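You operate a simulated robot arm through the tools that you are given. There is no shell and no other tool. Be economical: measure what you need, move in short steps, check, and stop when the job is done.

Carry out the task below with a simulated robot arm. There is one attempt and no reset: what you move stays moved.

JOB
Take the polishing pad from the top of the work table and put it on top of the white slop bowl.

The check looks at the end state, three seconds after you hand in, the way a careful person would. Anything else that was tipped, shoved, dropped, spilled or broken makes it a failure.

ROBOT AND FRAMES
A 6-joint arm with a two-finger parallel gripper, fixed in place. Base frame: the origin is at the foot of the arm, x ahead of it, y to its left, z up; the work surface is at about z = 0. Readings come in mm, degrees, newtons and seconds.
With the tool pointing down near the work surface it reaches from about 180 to 460 mm from the base axis. Its first joint turns from -70.0 to 70.0 degrees. Payload 1.9 kg.
The tool frame sits at the grasp point between the pads (the TCP): z along the fingers, y along the line on which they close. The tips reach 23 mm beyond it. Largest opening 94 mm; finger width 38, thickness 10; the body of the gripper, 54 by 96 mm, starts 39 mm behind the TCP.
Orientation is that of the tool frame in the base frame, as [roll, pitch, yaw] about the fixed x, y, z axes, in that order (R = Rz(yaw) Ry(pitch) Rx(roll)). With the fingers straight down and closing along the base's y, the tool's x points along the base's -x, its y along +y and its z along -z.

CONTROLS
- The arm moves only by the tool drive_tool. Its argument "rows" is a list of rows, each a list of 7 numbers: the shift along the tool's x, y, z in mm, then the turn, a rotation vector about the tool's x, y, z in degrees, then the opening, from 0 (shut) to 1 (fully open). In form: [[tx, ty, tz, ax, ay, az, grip], ...]. A call has 1 to 12 rows; each row is the pose to reach, as a shift and turn from the pose commanded when the call began, along the tool's axes at that moment. Rows are played at 5 a second. More than 50 mm and 8.6 degrees between two rows, or a gripper value outside its range, and nothing of the call is played. Where a pose cannot be reached the arm comes as near as it can. A force on the tool above 40 N (or 10 N above the force at the start of the call, whichever is more), or a blocked arm, ends the call early, and 0.2 s more pass. Each finger travels about 108 mm/s and halts on what it meets, pressing with about 33 N; the grip force reading is that of the motor and also rises with nothing between the fingers. The clock runs only during rows and for 0.2 s after the last one: add rows that repeat a pose to give the fingers time. It gives the time, the measured TCP pose, the force on the tool (base axes), the opening and the grip force at its end, in the units of the frame above (readings bear some noise).
- Cameras (640 x 400 px; columns grow to the right, rows downward): "scene" is fixed at [57.6, 304.7, 463.3]; the picture's right is [-0.82, -0.57, 0.00], its down [-0.24, 0.34, -0.91] and it looks along [0.52, -0.75, -0.42] (base axes); focal length 308 px, centre (320, 200). "wrist" rides on the gripper at [-39, 0, -44] in the tool frame; the picture's right is [0.00, -1.00, 0.00], its down [0.97, 0.00, -0.24] and it looks along [0.24, 0.00, 0.97] (tool axes); focal length 218 px, centre (320, 200). There is no depth. A picture from a camera that has moved, and an enlarged one, comes with that camera's place and axes in the base frame and with its lens. The place of the scene camera against the robot may be out by one fixed shift of up to 25 mm in any direction.
- snapshot(camera): a new picture of that camera. It takes no simulated time.
- close_up(camera, box): a new picture of the part [left, top, right, bottom] of that camera's present view, enlarged. It takes no simulated time.
- finish_job(): hands the job in; it is judged then, once.

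Work in short steps. Places have to be worked out from the pictures, the camera data and where the tool is seen: move nearer, look again, correct. Check each grasp and each placing, and mend what went wrong. You have 90 turns and 46 pictures in all, those below and enlarged ones among them. Open the gripper and draw the arm clear of the work before you hand the job in, unless the task says otherwise; then end with one line.

The tools are called after "Request:" by a JSON object that holds its "method" and its "body". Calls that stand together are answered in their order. drive_tool: Moves the arm, as the interface text tells. Its arguments: {"type":"object","properties":{"rows":{"type":"array"}},"required":["rows"]} The other tools are called the same way: snapshot (camera) takes a picture; close_up (camera, box) takes an enlarged picture of a part of a camera's view; finish_job () hands the job in.

At the start:

```text
time_s: 0.0
ee_pos: [279.3, -168.8, 337.0]
orientation: [179.9, 0.1, -180.0]
force: [0.3, -0.6, 0.2]
opening: 93.8
finger_force: 0.0
```

scene: 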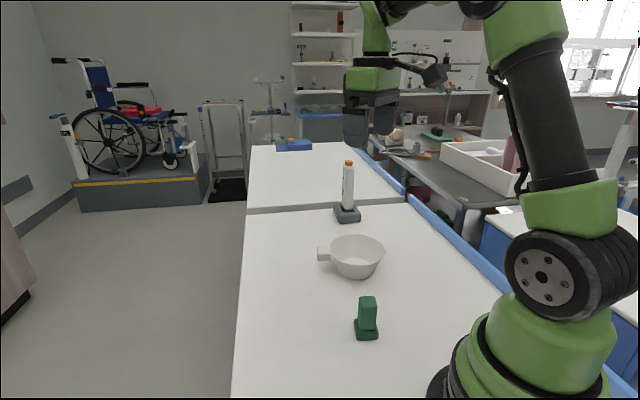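
wrist: 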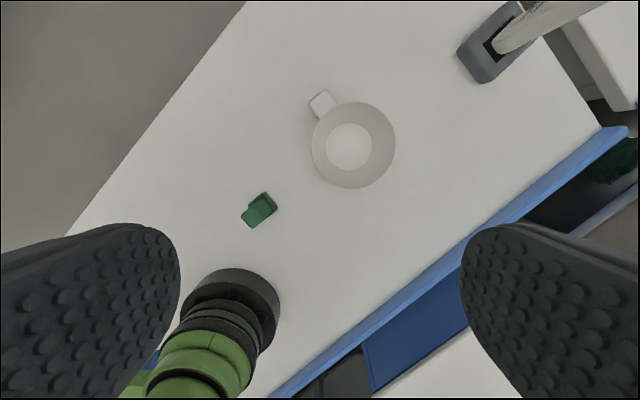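

The green item looks like the pad, near (205,-60), and the bowl is near (320,-225). I'll enlarge both views to see the shape and orientation.

Request:
{"method": "close_up", "body": {"camera": "scene", "box": [290, 220, 450, 360]}}

Request:
{"method": "close_up", "body": {"camera": "wrist", "box": [220, 80, 410, 240]}}

```text
2.86 times, centred on (370, 290) of scene
camera zoom: at [57.6, 304.7, 463.3], right [-0.82, -0.57, 0.0], down [-0.24, 0.34, -0.91], along [0.52, -0.75, -0.42], focal length 881 px, centre (177, -57)
```

zoom: 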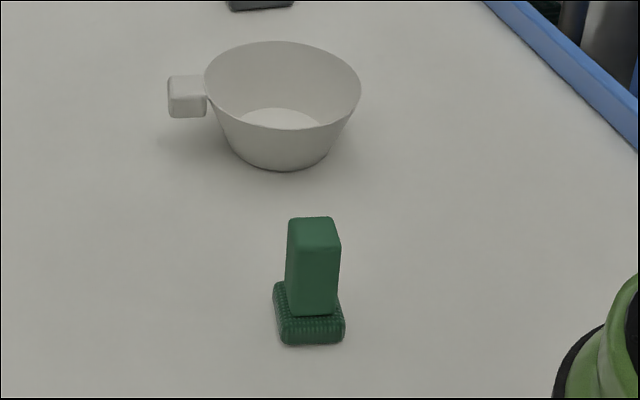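

```text
2.50 times, centred on (315, 160) of wrist
camera zoom: at [318.1, -168.7, 380.7], right [0.0, -1.0, 0.0], down [-0.97, 0.0, 0.24], along [-0.24, 0.0, -0.97], focal length 546 px, centre (332, 300)
```

zoom: 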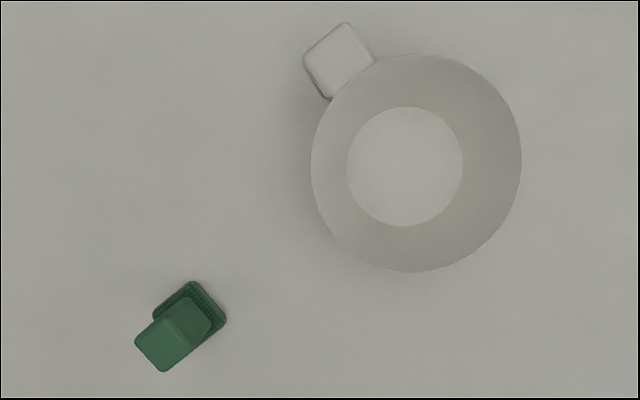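

The pad is an upright green handle (about 25 mm square, 70 mm tall) on a textured base near (216,-69), turned about 45°. I'll move above it at z≈190 and turn 42° about the tool z axis to look again.

Request:
{"method": "drive_tool", "body": {"rows": [[10, 17, 24, 0, 0, 7, 1], [20, 34, 48, 0, 0, 14, 1], [31, 50, 72, 0, 0, 21, 1], [42, 67, 96, 0, 0, 28, 1], [52, 84, 120, 0, 0, 35, 1], [63, 100, 145, 0, 0, 42, 1], [63, 100, 145, 0, 0, 42, 1]]}}

Request:
{"method": "snapshot", "body": {"camera": "wrist"}}

Request:
{"method": "snapshot", "body": {"camera": "scene"}}

```text
time_s: 1.6
ee_pos: [215.6, -69.2, 192.0]
orientation: [179.8, 0.1, 137.9]
force: [0.8, 0.1, 0.7]
opening: 93.9
finger_force: 0.1
```

```text
41 pictures are left
camera wrist: at [244.5, -94.3, 236.1], right [-0.67, -0.74, 0.0], down [-0.72, 0.65, 0.24], along [-0.18, 0.16, -0.97], focal length 218 px, centre (320, 200)
```

wrist: 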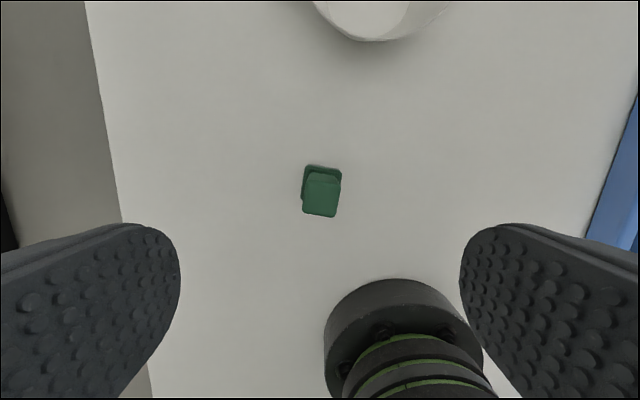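

```text
40 pictures are left
```

scene: 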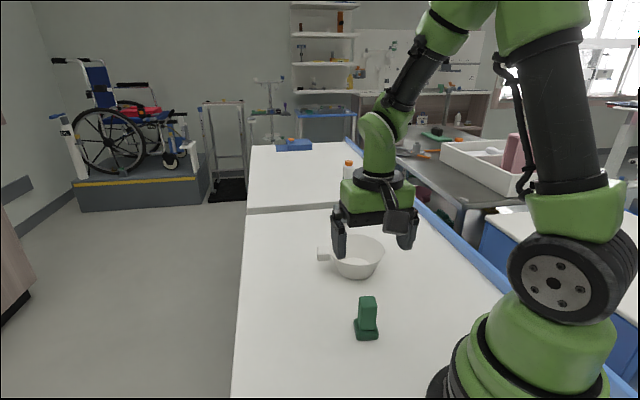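

The pad is almost straight below; I'll enlarge it for its exact turn and centre.

Request:
{"method": "close_up", "body": {"camera": "wrist", "box": [272, 150, 368, 230]}}

```text
5.00 times, centred on (320, 190) of wrist
camera zoom: at [244.5, -94.3, 236.1], right [-0.67, -0.74, 0.0], down [-0.72, 0.65, 0.24], along [-0.18, 0.16, -0.97], focal length 1091 px, centre (320, 250)
```

zoom: 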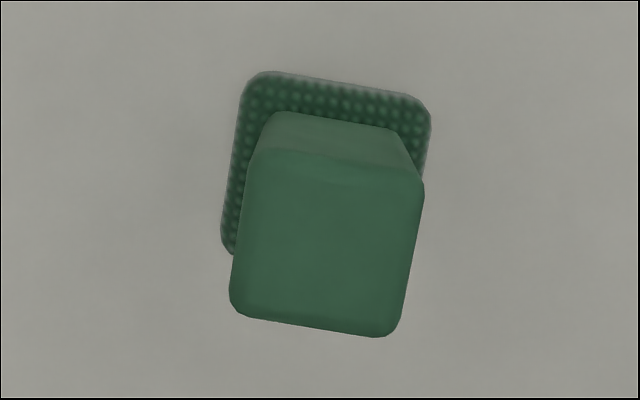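

The handle is turned about 9° further (positive about tool z), its top is at about 71 mm, and it's centred within about 1 mm. I'll turn and descend to z≈48 with the fingers open.

Request:
{"method": "drive_tool", "body": {"rows": [[0.5, -0.7, 20, 0, 0, 4.5, 1], [1, -1.3, 45, 0, 0, 9, 1], [1, -1.3, 70, 0, 0, 9, 1], [1, -1.3, 95, 0, 0, 9, 1], [1, -1.3, 95, 0, 0, 9, 1]]}}

Request:
{"method": "snapshot", "body": {"camera": "wrist"}}

Request:
{"method": "close_up", "body": {"camera": "scene", "box": [290, 210, 450, 360]}}

```text
time_s: 2.8
ee_pos: [216.2, -69.0, 97.6]
orientation: [-180.0, 0.1, 129.0]
force: [0.0, 0.4, -1.5]
opening: 94.3
finger_force: 0.0
```

```text
38 pictures are left
camera wrist: at [240.7, -99.2, 141.0], right [-0.78, -0.63, 0.0], down [-0.61, 0.75, 0.24], along [-0.15, 0.19, -0.97], focal length 218 px, centre (320, 200)
```

wrist: 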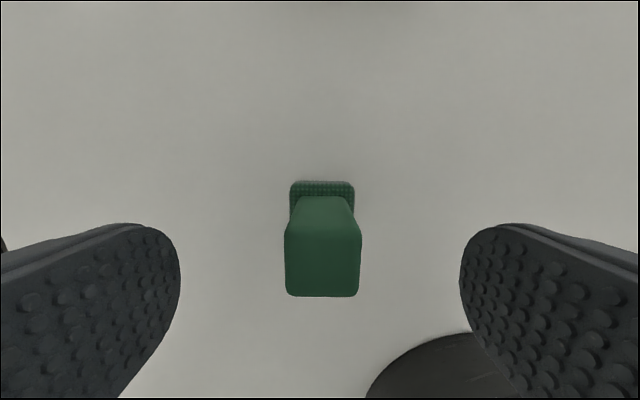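

```text
2.67 times, centred on (370, 285) of scene
camera zoom: at [57.6, 304.7, 463.3], right [-0.82, -0.57, 0.0], down [-0.24, 0.34, -0.91], along [0.52, -0.75, -0.42], focal length 822 px, centre (187, -27)
```

zoom: 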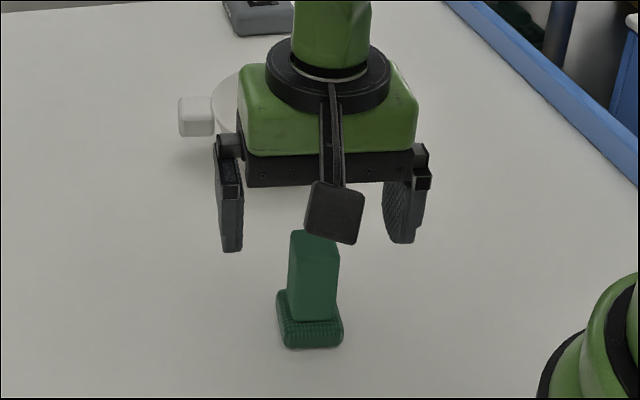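

The handle is aligned and centred between the fingers. I'll go down another 49 mm and close.

Request:
{"method": "drive_tool", "body": {"rows": [[1, 0, 17, 0, 0, 0, 1], [1, 0, 34, 0, 0, 0, 1], [1, 0, 49, 0, 0, 0, 1], [1, 0, 49, 0, 0, 0, 1], [1, 0, 49, 0, 0, 0, 0.6], [1, 0, 49, 0, 0, 0, 0.2], [1, 0, 49, 0, 0, 0, 0.1], [1, 0, 49, 0, 0, 0, 0.1]]}}

Request:
{"method": "close_up", "body": {"camera": "scene", "box": [290, 210, 450, 360]}}

```text
time_s: 4.6
ee_pos: [215.6, -68.3, 48.2]
orientation: [179.9, 0.1, 129.0]
force: [-0.1, 0.1, 1.2]
opening: 27.4
finger_force: 33.5
```

```text
2.67 times, centred on (370, 285) of scene
camera zoom: at [57.6, 304.7, 463.3], right [-0.82, -0.57, 0.0], down [-0.24, 0.34, -0.91], along [0.52, -0.75, -0.42], focal length 822 px, centre (187, -27)
```

zoom: 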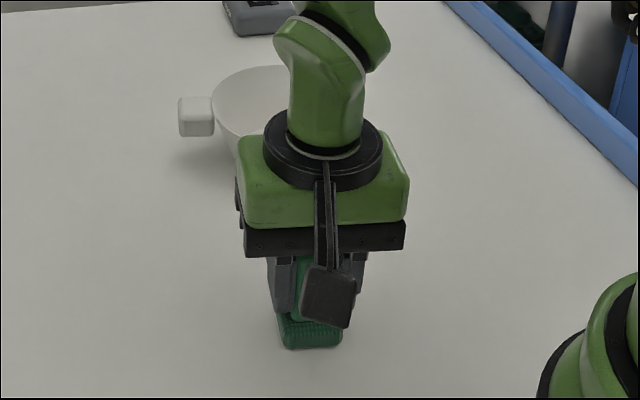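

The grip is firm on the 27 mm handle. I'll lift 110 mm and check that the pad came up, with a look toward the bowl.

Request:
{"method": "drive_tool", "body": {"rows": [[0, 0, -15, 0, 0, 0, 0.1], [0, 0, -40, 0, 0, 0, 0.1], [0, 0, -75, 0, 0, 0, 0.1], [0, 0, -110, 0, 0, 0, 0.1], [-40, -3, -112, 0, 0, 0, 0.1], [-80, -7, -112, 0, 0, 0, 0.1], [-80, -7, -112, 0, 0, 0, 0.1]]}}

Request:
{"method": "snapshot", "body": {"camera": "wrist"}}

Request:
{"method": "snapshot", "body": {"camera": "scene"}}

```text
time_s: 6.2
ee_pos: [260.9, -136.3, 157.9]
orientation: [179.8, -0.1, 129.0]
force: [-0.8, -0.2, -0.1]
opening: 9.3
finger_force: 0.1
```

```text
35 pictures are left
camera wrist: at [284.7, -166.5, 201.6], right [-0.78, -0.63, 0.0], down [-0.61, 0.75, 0.24], along [-0.15, 0.19, -0.97], focal length 218 px, centre (320, 200)
```

wrist: 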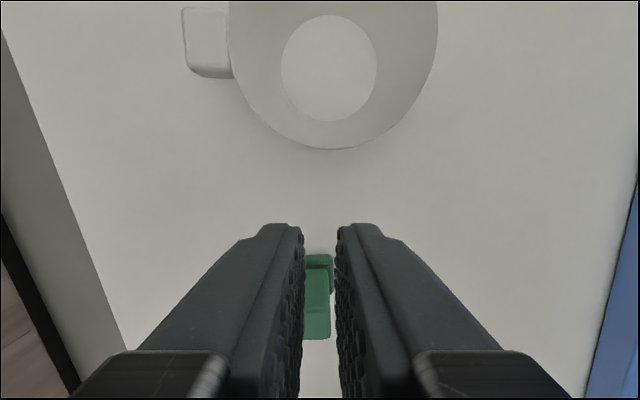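

```text
34 pictures are left
```

scene: 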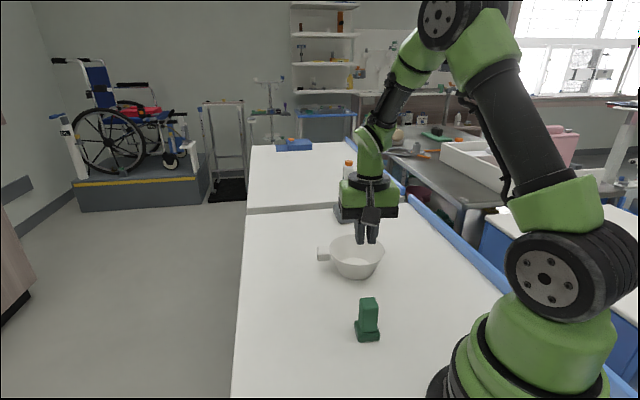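

The pad slipped out: the opening fell to 9 mm and the pad still stands on the table. I'll inspect it closely before trying again.

Request:
{"method": "close_up", "body": {"camera": "scene", "box": [335, 285, 400, 350]}}

Request:
{"method": "drive_tool", "body": {"rows": [[20, 0, 0, 0, 0, 0, 0.3], [50, 0, 0, 0, 0, 0, 0.6], [80, 0, 0, 0, 0, 0, 1], [80, 0, 0, 0, 0, 0, 1], [80, 0, 0, 0, 0, 0, 1]]}}

Request:
{"method": "close_up", "body": {"camera": "wrist", "box": [256, 140, 384, 260]}}

```text
6.15 times, centred on (368, 318) of scene
camera zoom: at [57.6, 304.7, 463.3], right [-0.82, -0.57, 0.0], down [-0.24, 0.34, -0.91], along [0.52, -0.75, -0.42], focal length 1897 px, centre (28, -523)
```

zoom: 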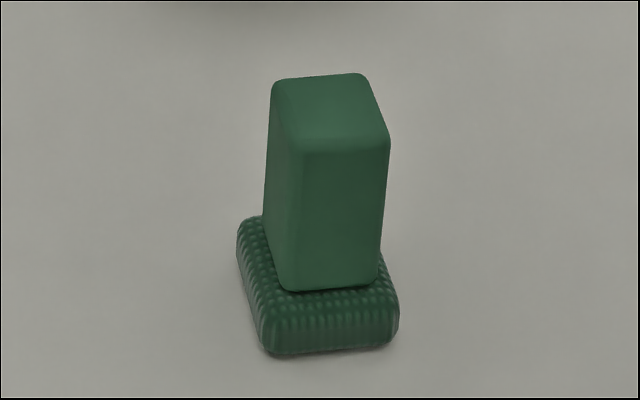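

```text
time_s: 7.4
ee_pos: [208.5, -72.4, 159.7]
orientation: [179.8, 0.2, 129.0]
force: [0.1, -1.0, 0.1]
opening: 94.0
finger_force: 0.0
```

```text
3.33 times, centred on (320, 200) of wrist
camera zoom: at [231.9, -102.3, 204.3], right [-0.78, -0.63, 0.0], down [-0.61, 0.75, 0.24], along [-0.15, 0.19, -0.97], focal length 728 px, centre (320, 200)
```

zoom: 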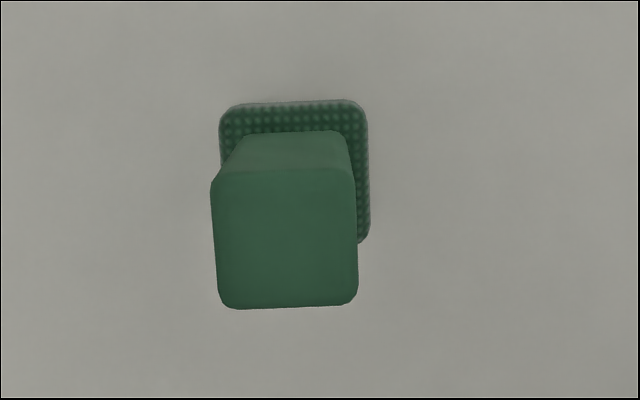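

The handle is smooth and slick, while the 39 mm base is ribbed, so I'll grip the base. The pad (about 72 mm tall) is too tall for a vertical grasp there, so I'll tilt the gripper about 30° around its closing axis to keep the body clear of the handle. First I'll align.

Request:
{"method": "drive_tool", "body": {"rows": [[-6, 3.5, 0, 0, 0, -1.5, 1], [-12, 6.7, 0, 0, 0, -2.5, 1], [-12, 6.7, 0, 0, 0, -2.5, 1]]}}

Request:
{"method": "drive_tool", "body": {"rows": [[0, 0, 0, 0, 6, 0, 1], [0, 0, 0, 0, 12, 0, 1], [0, 0, 0, 0, 18, 0, 1], [0, 0, 0, 0, 24, 0, 1], [0, 0, 0, 0, 30, 0, 1], [0, 0, 0, 0, 30, 0, 1], [0, 0, 0, 0, 30, 0, 1]]}}

Request:
{"method": "snapshot", "body": {"camera": "wrist"}}

Request:
{"method": "snapshot", "body": {"camera": "scene"}}

```text
time_s: 8.2
ee_pos: [221.5, -78.5, 162.5]
orientation: [179.8, 0.1, 131.5]
force: [0.3, 0.3, 0.1]
opening: 93.6
finger_force: 0.1
```

```text
time_s: 9.8
ee_pos: [222.0, -79.0, 159.9]
orientation: [-180.0, -30.1, 131.6]
force: [0.0, -0.4, -0.2]
opening: 94.1
finger_force: 0.1
```

```text
31 pictures are left
camera wrist: at [258.0, -119.9, 178.4], right [-0.75, -0.66, 0.0], down [-0.48, 0.54, 0.69], along [-0.46, 0.52, -0.72], focal length 218 px, centre (320, 200)
```

wrist: 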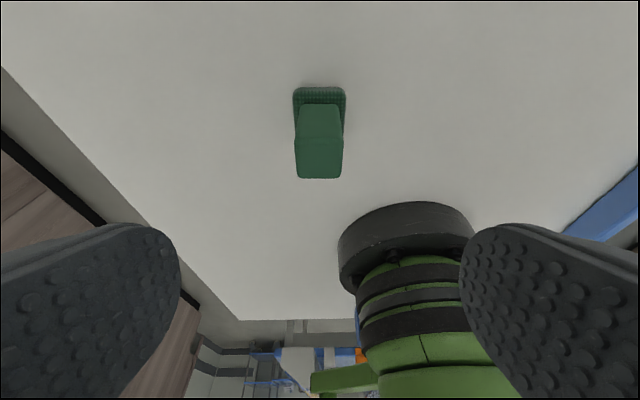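

```text
30 pictures are left
```

scene: 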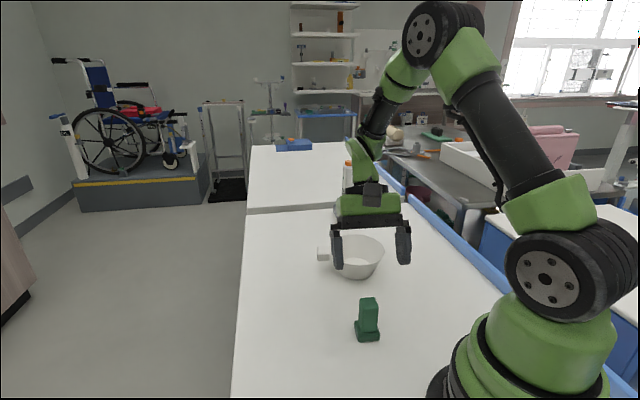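

The tilt is reached and the pad is centred between the fingers. I'll descend vertically most of the way, then check.

Request:
{"method": "drive_tool", "body": {"rows": [[-14, 0, 24.2, 0, 0, 0, 1], [-28, 0, 48.5, 0, 0, 0, 1], [-42, 0, 72.7, 0, 0, 0, 1], [-55, 0, 95.3, 0, 0, 0, 1], [-55, 0, 95.3, 0, 0, 0, 1]]}}

Request:
{"method": "snapshot", "body": {"camera": "wrist"}}

Request:
{"method": "close_up", "body": {"camera": "scene", "box": [290, 210, 450, 360]}}

```text
time_s: 11.0
ee_pos: [222.7, -77.1, 50.1]
orientation: [179.9, -29.9, 131.6]
force: [-0.7, 0.9, -0.2]
opening: 93.8
finger_force: 0.0
```

```text
29 pictures are left
camera wrist: at [259.6, -117.9, 69.0], right [-0.75, -0.66, 0.0], down [-0.48, 0.54, 0.69], along [-0.46, 0.52, -0.72], focal length 218 px, centre (320, 200)
```

wrist: 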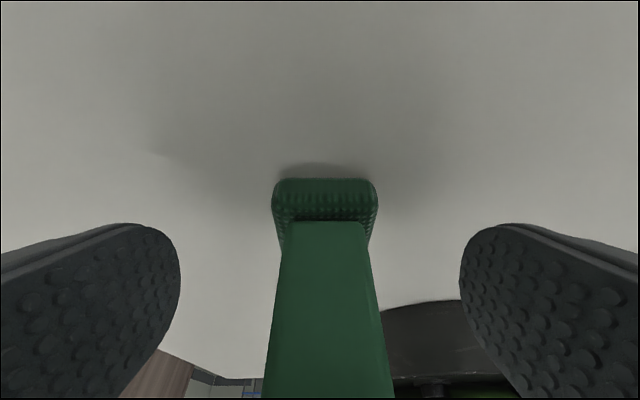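

```text
2.67 times, centred on (370, 285) of scene
camera zoom: at [57.6, 304.7, 463.3], right [-0.82, -0.57, 0.0], down [-0.24, 0.34, -0.91], along [0.52, -0.75, -0.42], focal length 822 px, centre (187, -27)
```

zoom: 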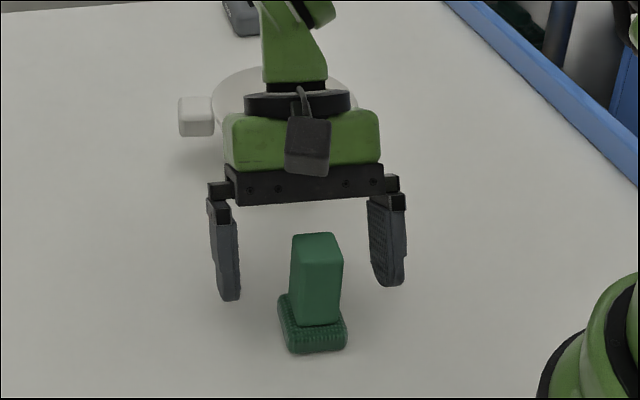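

The pad is between the fingers and the base centre is about 15 mm ahead of the TCP. I'll go the last 19 mm down with a small correction, watching the force.

Request:
{"method": "drive_tool", "body": {"rows": [[-4, -1.5, 8.6, 0, 0, 0, 1], [-6.4, -1.5, 13.5, 0, 0, 0, 1], [-8.0, -1.5, 17, 0, 0, 0, 1], [-8.0, -1.5, 17, 0, 0, 0, 1]]}}

Request:
{"method": "snapshot", "body": {"camera": "wrist"}}

Request:
{"method": "close_up", "body": {"camera": "scene", "box": [290, 210, 450, 360]}}

```text
time_s: 12.0
ee_pos: [219.6, -78.2, 31.6]
orientation: [179.9, -29.8, 131.6]
force: [0.0, 0.0, 0.6]
opening: 94.1
finger_force: 0.0
```

```text
27 pictures are left
camera wrist: at [256.8, -118.9, 49.8], right [-0.75, -0.66, 0.0], down [-0.48, 0.54, 0.69], along [-0.46, 0.52, -0.72], focal length 218 px, centre (320, 200)
```

wrist: 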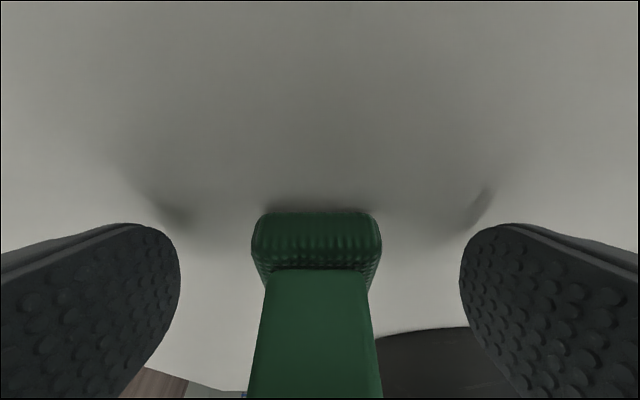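

```text
2.67 times, centred on (370, 285) of scene
camera zoom: at [57.6, 304.7, 463.3], right [-0.82, -0.57, 0.0], down [-0.24, 0.34, -0.91], along [0.52, -0.75, -0.42], focal length 822 px, centre (187, -27)
```

zoom: 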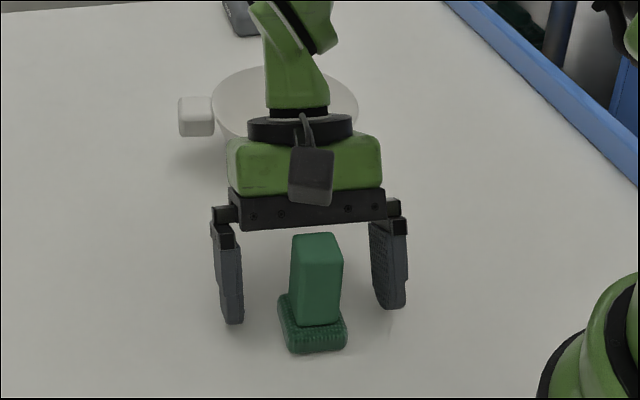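

Fingertips are just above the table beside the ribbed base, with no contact force. I'll close on the base.

Request:
{"method": "drive_tool", "body": {"rows": [[0, 0, 0, 0, 0, 0, 0.7], [0, 0, 0, 0, 0, 0, 0.5], [0, 0, 0, 0, 0, 0, 0.4], [0, 0, 0, 0, 0, 0, 0.2], [0, 0, 0, 0, 0, 0, 0.2], [0, 0, 0, 0, 0, 0, 0.2]]}}

Request:
{"method": "drive_tool", "body": {"rows": [[-1, 0, -1.7, 0, 0, 0, 0.2], [1.5, 0, -2.6, 0, 0, 0, 0.2], [3, 0, -5.2, 0, 0, 0, 0.2], [5, 0, -8.7, 0, 0, 0, 0.2], [7.5, 0, -13, 0, 0, 0, 0.2], [10, 0, -17.3, 0, 0, 0, 0.2], [10, 0, -17.3, 0, 0, 0, 0.2]]}}

Request:
{"method": "close_up", "body": {"camera": "scene", "box": [290, 210, 450, 360]}}

```text
time_s: 13.4
ee_pos: [220.0, -78.1, 31.2]
orientation: [179.9, -29.8, 131.5]
force: [-0.3, -0.4, 2.5]
opening: 39.1
finger_force: 33.3
```

```text
time_s: 15.0
ee_pos: [219.0, -77.9, 52.0]
orientation: [179.9, -30.1, 131.7]
force: [0.0, -0.1, 0.6]
opening: 38.7
finger_force: 32.8
```

```text
2.67 times, centred on (370, 285) of scene
camera zoom: at [57.6, 304.7, 463.3], right [-0.82, -0.57, 0.0], down [-0.24, 0.34, -0.91], along [0.52, -0.75, -0.42], focal length 822 px, centre (187, -27)
```

zoom: 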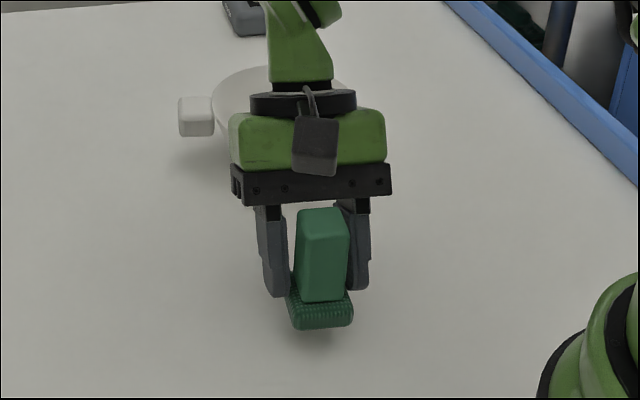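

The pad is lifted 20 mm, held by its base and upright. I'll lift 85 mm more at moderate speed.

Request:
{"method": "drive_tool", "body": {"rows": [[4, 0, -7, 0, 0, 0, 0.2], [10, 0, -17.3, 0, 0, 0, 0.2], [17, 0, -29.4, 0, 0, 0, 0.2], [25, 0, -43.3, 0, 0, 0, 0.2], [33, 0, -57.2, 0, 0, 0, 0.2], [40, 0, -69.3, 0, 0, 0, 0.2], [43, 0, -74.5, 0, 0, 0, 0.2], [43, 0, -74.5, 0, 0, 0, 0.2]]}}

Request:
{"method": "snapshot", "body": {"camera": "wrist"}}

```text
time_s: 16.8
ee_pos: [220.0, -78.1, 136.2]
orientation: [179.9, -29.9, 131.7]
force: [-0.1, 0.0, -0.5]
opening: 38.9
finger_force: 32.7
```

```text
24 pictures are left
camera wrist: at [256.3, -119.2, 154.3], right [-0.75, -0.66, 0.0], down [-0.48, 0.54, 0.69], along [-0.46, 0.52, -0.72], focal length 218 px, centre (320, 200)
```

wrist: 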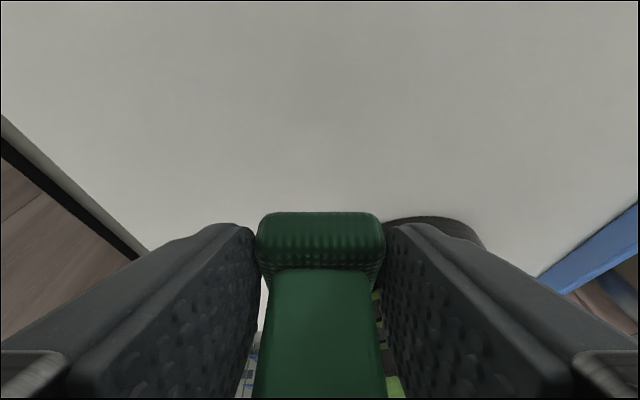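

The pad sits firmly in the grip, unchanged. A second sighting puts the bowl centre at (318,-218), so I'll move level above it in small steps.

Request:
{"method": "drive_tool", "body": {"rows": [[-10, -1.2, -5.8, 0, 0, 0, 0.2], [-26, -3.3, -15, 0, 0, 0, 0.2], [-44, -5.5, -25.4, 0, 0, 0, 0.2], [-62, -7.8, -35.8, 0, 0, 0, 0.2], [-80, -10, -46.2, 0, 0, 0, 0.2], [-98, -12.3, -56.6, 0, 0, 0, 0.2], [-116, -14.5, -67, 0, 0, 0, 0.2], [-134, -16.8, -77.4, 0, 0, 0, 0.2], [-150, -18.8, -86.6, 0, 0, 0, 0.2], [-159.1, -19.9, -91.8, 0, 0, 0, 0.2], [-159.1, -19.9, -91.8, 0, 0, 0, 0.2]]}}

Request:
{"method": "snapshot", "body": {"camera": "wrist"}}

Request:
{"method": "snapshot", "body": {"camera": "scene"}}

```text
time_s: 19.2
ee_pos: [314.8, -213.3, 137.8]
orientation: [179.7, -29.9, 131.6]
force: [0.4, 0.1, -0.3]
opening: 38.8
finger_force: 33.3
out of reach, approached as far as the arm can: row 9, 10, 11
```

```text
23 pictures are left
camera wrist: at [351.6, -253.9, 156.3], right [-0.75, -0.66, 0.0], down [-0.48, 0.54, 0.69], along [-0.46, 0.52, -0.72], focal length 218 px, centre (320, 200)
```

wrist: 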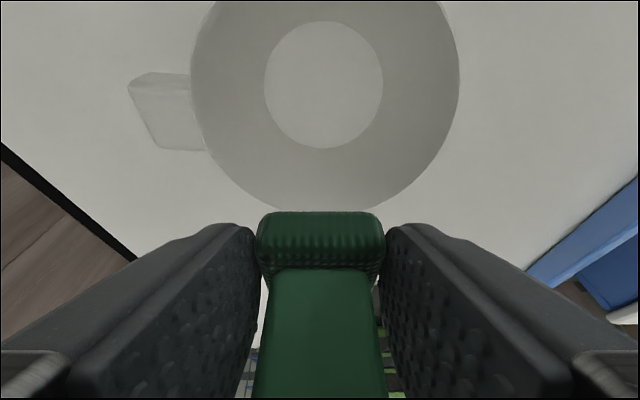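

```text
22 pictures are left
```

scene: 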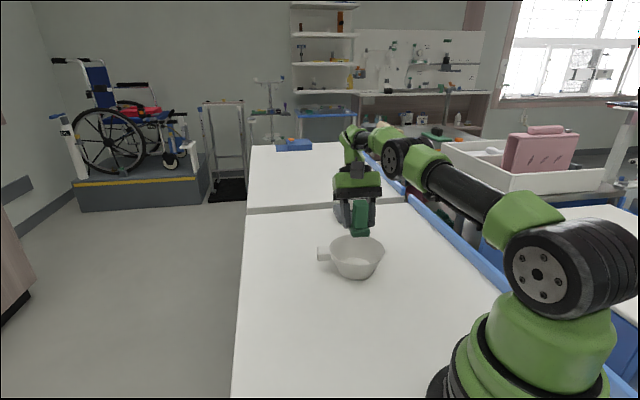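

The arm fell about 20 mm short at this heading because the tilt pushes the wrist outward. I'll swing the gripper 55° about the vertical, clockwise from above, so the wrist sits to the side.

Request:
{"method": "drive_tool", "body": {"rows": [[20, 0, 11.5, -3.5, 0, 6.06, 0.2], [30, 0, 17.3, -7, 0, 12.12, 0.2], [30, 0, 17.3, -10.5, 0, 18.2, 0.2], [30, 0, 17.3, -14, 0, 24.2, 0.2], [30, 0, 17.3, -17.5, 0, 30.3, 0.2], [30, 0, 17.3, -21, 0, 36.4, 0.2], [30, 0, 17.3, -24.5, 0, 42.4, 0.2], [30, 0, 17.3, -27.5, 0, 47.6, 0.2], [30, 0, 17.3, -27.5, 0, 47.6, 0.2]]}}

Request:
{"method": "snapshot", "body": {"camera": "wrist"}}

```text
time_s: 21.2
ee_pos: [291.5, -185.7, 137.5]
orientation: [180.0, -29.9, 76.5]
force: [-1.3, -0.4, -0.7]
opening: 38.7
finger_force: 33.0
```

```text
21 pictures are left
camera wrist: at [278.9, -240.1, 156.5], right [-0.97, 0.23, 0.0], down [0.17, 0.7, 0.69], along [0.16, 0.67, -0.72], focal length 218 px, centre (320, 200)
```

wrist: 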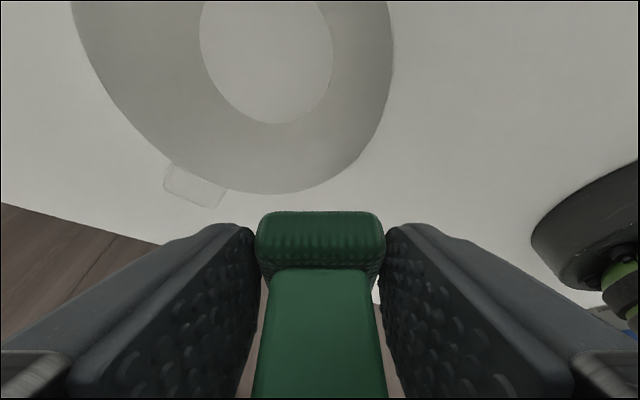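

The pose is good now, and the bowl centre is confirmed near (317.5,-218). I'll centre the pad over it at this height.

Request:
{"method": "drive_tool", "body": {"rows": [[-8, 8, -4.6, 0, 0, 0, 0.2], [-16, 16.6, -9.3, 0, 0, 0, 0.2], [-24, 25, -14, 0, 0, 0, 0.2], [-32.2, 33.3, -18.6, 0, 0, 0, 0.2], [-32.2, 33.3, -18.6, 0, 0, 0, 0.2]]}}

Request:
{"method": "snapshot", "body": {"camera": "wrist"}}

Request:
{"method": "close_up", "body": {"camera": "scene", "box": [280, 140, 440, 300]}}

```text
time_s: 22.4
ee_pos: [316.7, -231.0, 138.5]
orientation: [179.9, -30.1, 76.6]
force: [-0.6, 0.3, -0.9]
opening: 38.7
finger_force: 33.0
```

```text
20 pictures are left
camera wrist: at [304.7, -283.4, 156.8], right [-0.97, 0.23, 0.0], down [0.17, 0.7, 0.69], along [0.16, 0.67, -0.72], focal length 218 px, centre (320, 200)
```

wrist: 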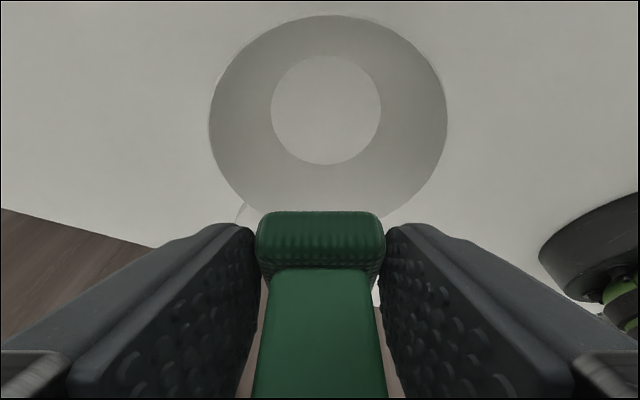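

```text
2.50 times, centred on (360, 220) of scene
camera zoom: at [57.6, 304.7, 463.3], right [-0.82, -0.57, 0.0], down [-0.24, 0.34, -0.91], along [0.52, -0.75, -0.42], focal length 770 px, centre (220, 150)
```

zoom: 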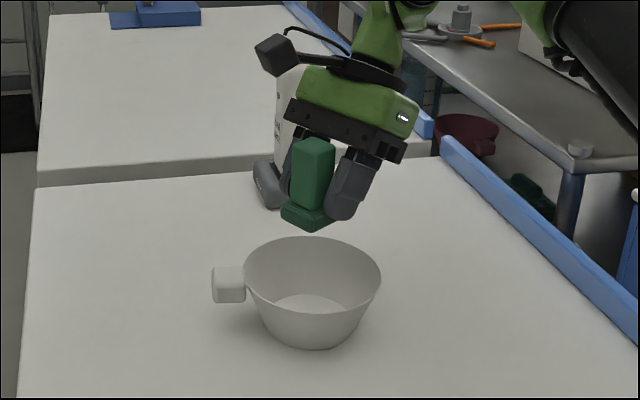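

The bowl centre works out at (316.5,-218) and the pad centre is at about (320,-217). I'll correct 3.3 mm sideways and descend 55 mm, so the pad bottom is around rim height.

Request:
{"method": "drive_tool", "body": {"rows": [[-5, -3.3, 8.7, 0, 0, 0, 0.2], [-12.5, -3.3, 21.7, 0, 0, 0, 0.2], [-20, -3.3, 34.6, 0, 0, 0, 0.2], [-27.5, -3.3, 47.6, 0, 0, 0, 0.2], [-27.5, -3.3, 47.6, 0, 0, 0, 0.2]]}}

Request:
{"method": "snapshot", "body": {"camera": "wrist"}}

Request:
{"method": "close_up", "body": {"camera": "scene", "box": [280, 160, 440, 300]}}

```text
time_s: 23.5
ee_pos: [316.2, -231.8, 86.9]
orientation: [179.7, -30.2, 76.3]
force: [-3.0, 0.7, 7.5]
opening: 38.8
finger_force: 32.6
stopped in row 5: the force on the tool passed its limit (the readings are from after the stop); the commanded pose is now the measured one
```

```text
18 pictures are left
camera wrist: at [302.5, -284.9, 105.3], right [-0.97, 0.24, 0.0], down [0.17, 0.7, 0.7], along [0.17, 0.68, -0.72], focal length 218 px, centre (320, 200)
```

wrist: 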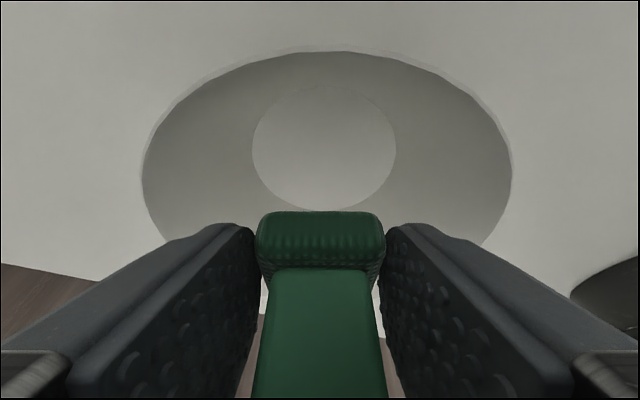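

```text
2.86 times, centred on (360, 230) of scene
camera zoom: at [57.6, 304.7, 463.3], right [-0.82, -0.57, 0.0], down [-0.24, 0.34, -0.91], along [0.52, -0.75, -0.42], focal length 881 px, centre (206, 114)
```

zoom: 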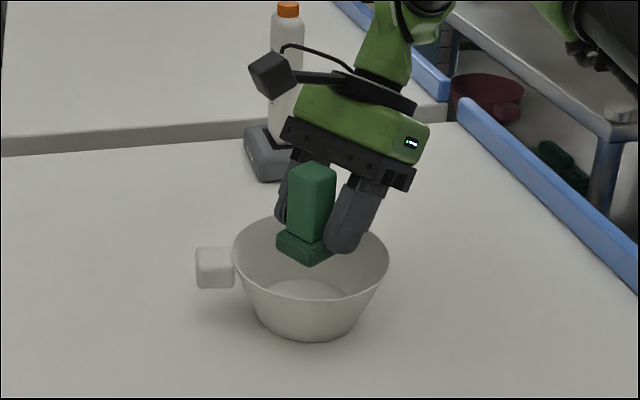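

The call stopped on force at z=87, though the pad looks clear inside the rim. I'll look at the whole arm to find a contact.

Request:
{"method": "snapshot", "body": {"camera": "scene"}}

Request:
{"method": "drive_tool", "body": {"rows": [[0, 0, 0, 0, 0, 0, 0.2], [0, 0, 0, 0, 0, 0, 0.2]]}}

```text
16 pictures are left
```

scene: 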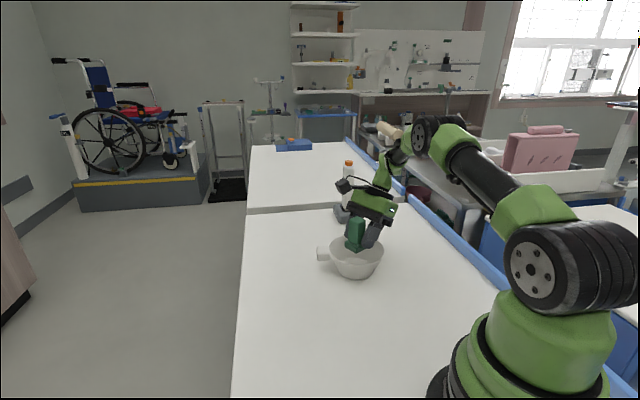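

```text
time_s: 24.1
ee_pos: [316.4, -231.3, 87.0]
orientation: [179.7, -30.2, 76.4]
force: [-0.5, -0.3, 10.4]
opening: 38.9
finger_force: 33.2
```

There's a steady upward push of about 10 N with the pad bottom near z=55, about rim height, as if something solid spans the rim. I'll enlarge both views for a clear lid or a hidden contact.

Request:
{"method": "close_up", "body": {"camera": "scene", "box": [310, 205, 400, 285]}}

Request:
{"method": "close_up", "body": {"camera": "wrist", "box": [130, 30, 530, 280]}}

```text
5.00 times, centred on (355, 245) of scene
camera zoom: at [57.6, 304.7, 463.3], right [-0.82, -0.57, 0.0], down [-0.24, 0.34, -0.91], along [0.52, -0.75, -0.42], focal length 1541 px, centre (145, -25)
```

zoom: 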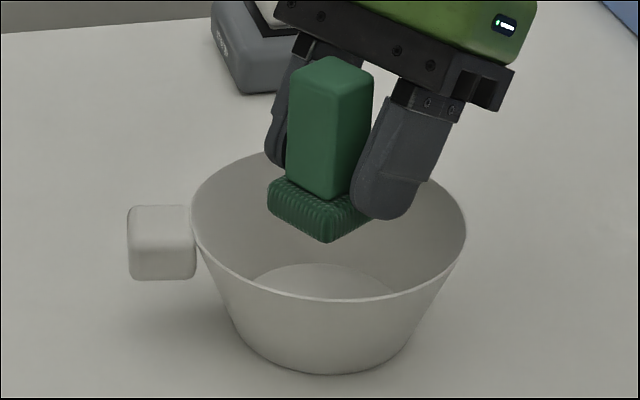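

```text
1.60 times, centred on (330, 155) of wrist
camera zoom: at [302.7, -284.9, 105.3], right [-0.97, 0.24, 0.0], down [0.17, 0.7, 0.7], along [0.17, 0.68, -0.72], focal length 349 px, centre (304, 272)
```

zoom: 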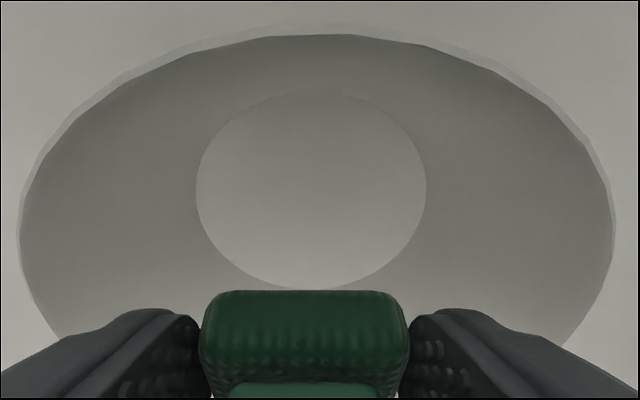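

No hidden contact shows, and the pad bottom is level with the rim plane, so the bowl seems to support things at rim height. I'll lift 8 mm, shift 3 mm to centre, and come down slowly again to confirm the contact height.

Request:
{"method": "drive_tool", "body": {"rows": [[2, -1, -3.5, 0, 0, 0, 0.2], [4, -2.5, -7, 0, 0, 0, 0.2], [4, -2.5, -7, 0, 0, 0, 0.2]]}}

Request:
{"method": "drive_tool", "body": {"rows": [[-1, 0, 1.7, 0, 0, 0, 0.2], [-2, 0, 3.5, 0, 0, 0, 0.2], [-2.5, 0, 4.3, 0, 0, 0, 0.2], [-3, 0, 5.2, 0, 0, 0, 0.2], [-3, 0, 5.2, 0, 0, 0, 0.2]]}}

```text
time_s: 24.9
ee_pos: [311.7, -230.9, 95.0]
orientation: [179.8, -30.2, 76.4]
force: [0.0, 0.0, -0.7]
opening: 38.7
finger_force: 33.2
```

```text
time_s: 26.1
ee_pos: [314.3, -230.2, 88.7]
orientation: [179.8, -30.2, 76.5]
force: [0.3, -0.4, 0.5]
opening: 38.6
finger_force: 33.0
```

There's no contact yet at z≈88.7. I'll continue down in fine steps.

Request:
{"method": "drive_tool", "body": {"rows": [[-0.4, 0, 0.7, 0, 0, 0, 0.2], [-0.8, 0, 1.4, 0, 0, 0, 0.2], [-0.8, 0, 1.4, 0, 0, 0, 0.2]]}}

Request:
{"method": "drive_tool", "body": {"rows": [[-0.3, 0, 0.5, 0, 0, 0, 0.2], [-0.5, 0, 0.87, 0, 0, 0, 0.2], [-0.5, 0, 0.87, 0, 0, 0, 0.2]]}}

```text
time_s: 26.9
ee_pos: [313.8, -230.6, 87.8]
orientation: [179.8, -30.2, 76.4]
force: [0.3, 1.1, 1.7]
opening: 39.2
finger_force: 33.2
```

```text
time_s: 27.7
ee_pos: [315.0, -232.0, 86.7]
orientation: [179.8, -30.2, 76.4]
force: [-0.7, 0.4, 25.0]
opening: 38.8
finger_force: 33.4
```

Contact repeats at the same height (TCP z≈87) at a shifted spot, so a firm surface supports the pad at rim level. I'll ease up 0.8 mm and open the fingers slowly.

Request:
{"method": "drive_tool", "body": {"rows": [[0.4, 0, -0.7, 0, 0, 0, 0.2], [0.4, 0, -0.7, 0, 0, 0, 0.2]]}}

Request:
{"method": "drive_tool", "body": {"rows": [[0, 0, 0, 0, 0, 0, 0.4], [0, 0, 0, 0, 0, 0, 0.45], [0, 0, 0, 0, 0, 0, 0.5], [0, 0, 0, 0, 0, 0, 0.55], [0, 0, 0, 0, 0, 0, 0.6], [0, 0, 0, 0, 0, 0, 0.6]]}}

Request:
{"method": "close_up", "body": {"camera": "scene", "box": [310, 205, 400, 285]}}

Request:
{"method": "snapshot", "body": {"camera": "wrist"}}

```text
time_s: 28.4
ee_pos: [314.0, -230.5, 86.4]
orientation: [179.7, -30.3, 76.3]
force: [-3.2, 0.4, 8.6]
opening: 38.9
finger_force: 33.2
stopped in row 2: the force on the tool passed its limit (the readings are from after the stop); the commanded pose is now the measured one
```

```text
time_s: 29.8
ee_pos: [314.9, -230.3, 86.2]
orientation: [179.7, -30.2, 76.4]
force: [0.3, 0.5, -0.2]
opening: 56.4
finger_force: 0.1
```

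```text
5.00 times, centred on (355, 245) of scene
camera zoom: at [57.6, 304.7, 463.3], right [-0.82, -0.57, 0.0], down [-0.24, 0.34, -0.91], along [0.52, -0.75, -0.42], focal length 1541 px, centre (145, -25)
```

zoom: 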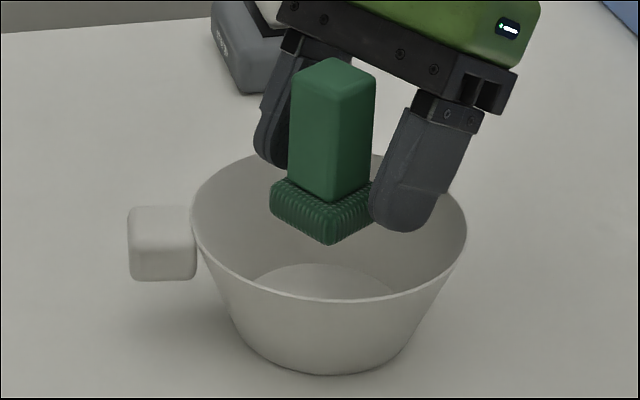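

```text
12 pictures are left
camera wrist: at [300.7, -284.0, 104.7], right [-0.97, 0.24, 0.0], down [0.17, 0.7, 0.7], along [0.17, 0.68, -0.72], focal length 218 px, centre (320, 200)
```

wrist: 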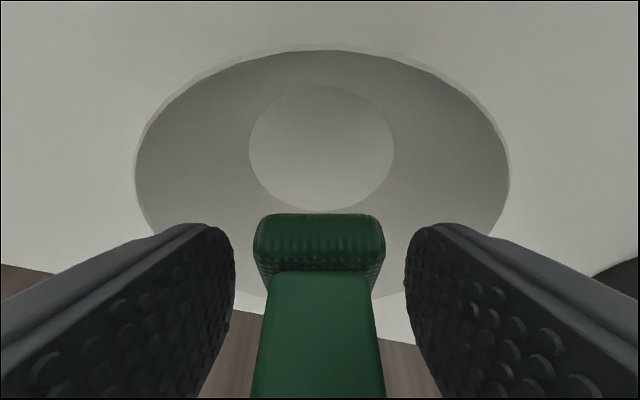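

The pad stands by itself at rim level with the fingers free and no force on the tool. I'll withdraw straight up.

Request:
{"method": "drive_tool", "body": {"rows": [[4, 0, -6.9, 0, 0, 0, 0.6], [10, 0, -17.3, 0, 0, 0, 0.6], [20, 0, -34.6, 0, 0, 0, 0.6], [32, 0, -55.4, 0, 0, 0, 0.6], [45, 0, -77.9, 0, 0, 0, 0.6], [58, 0, -100.4, 0, 0, 0, 0.6], [65, 0, -112.6, 0, 0, 0, 0.6], [65, 0, -112.6, 0, 0, 0, 0.6]]}}

Request:
{"method": "snapshot", "body": {"camera": "scene"}}

Request:
{"method": "snapshot", "body": {"camera": "wrist"}}

```text
time_s: 31.6
ee_pos: [311.7, -230.2, 216.6]
orientation: [179.7, -30.3, 76.3]
force: [-0.4, 0.3, 0.1]
opening: 56.5
finger_force: 0.1
```

```text
11 pictures are left
```

scene: 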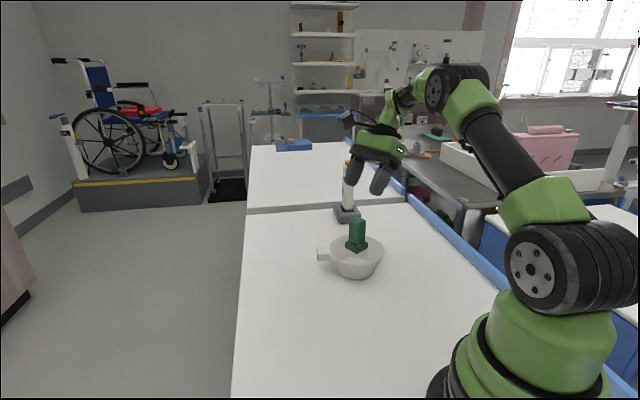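

```text
10 pictures are left
camera wrist: at [299.3, -283.7, 235.0], right [-0.97, 0.24, 0.0], down [0.17, 0.7, 0.7], along [0.17, 0.68, -0.72], focal length 218 px, centre (320, 200)
```

wrist: 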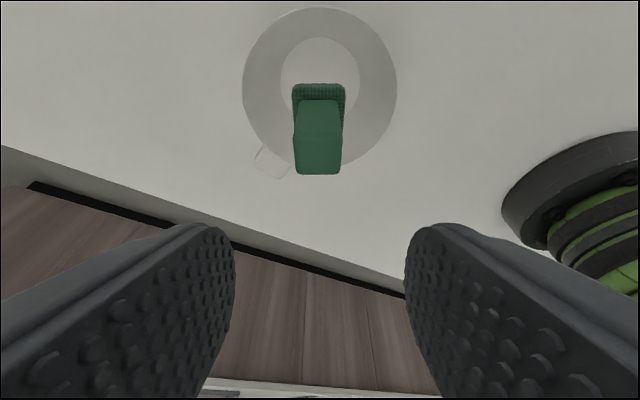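

The pad stands upright and centred on the bowl, the bowl hasn't moved, nothing else was disturbed, and the arm is clear with the fingers open. I'll hand in.

Request:
{"method": "finish_job", "body": {}}

```text
The job is handed in.
```

The polishing pad is standing upright on top of the white slop bowl, resting at rim height rather than down inside it, and the arm is clear with the gripper open; the first lift by the pad's smooth handle slipped, so I picked it up by its ribbed base instead.
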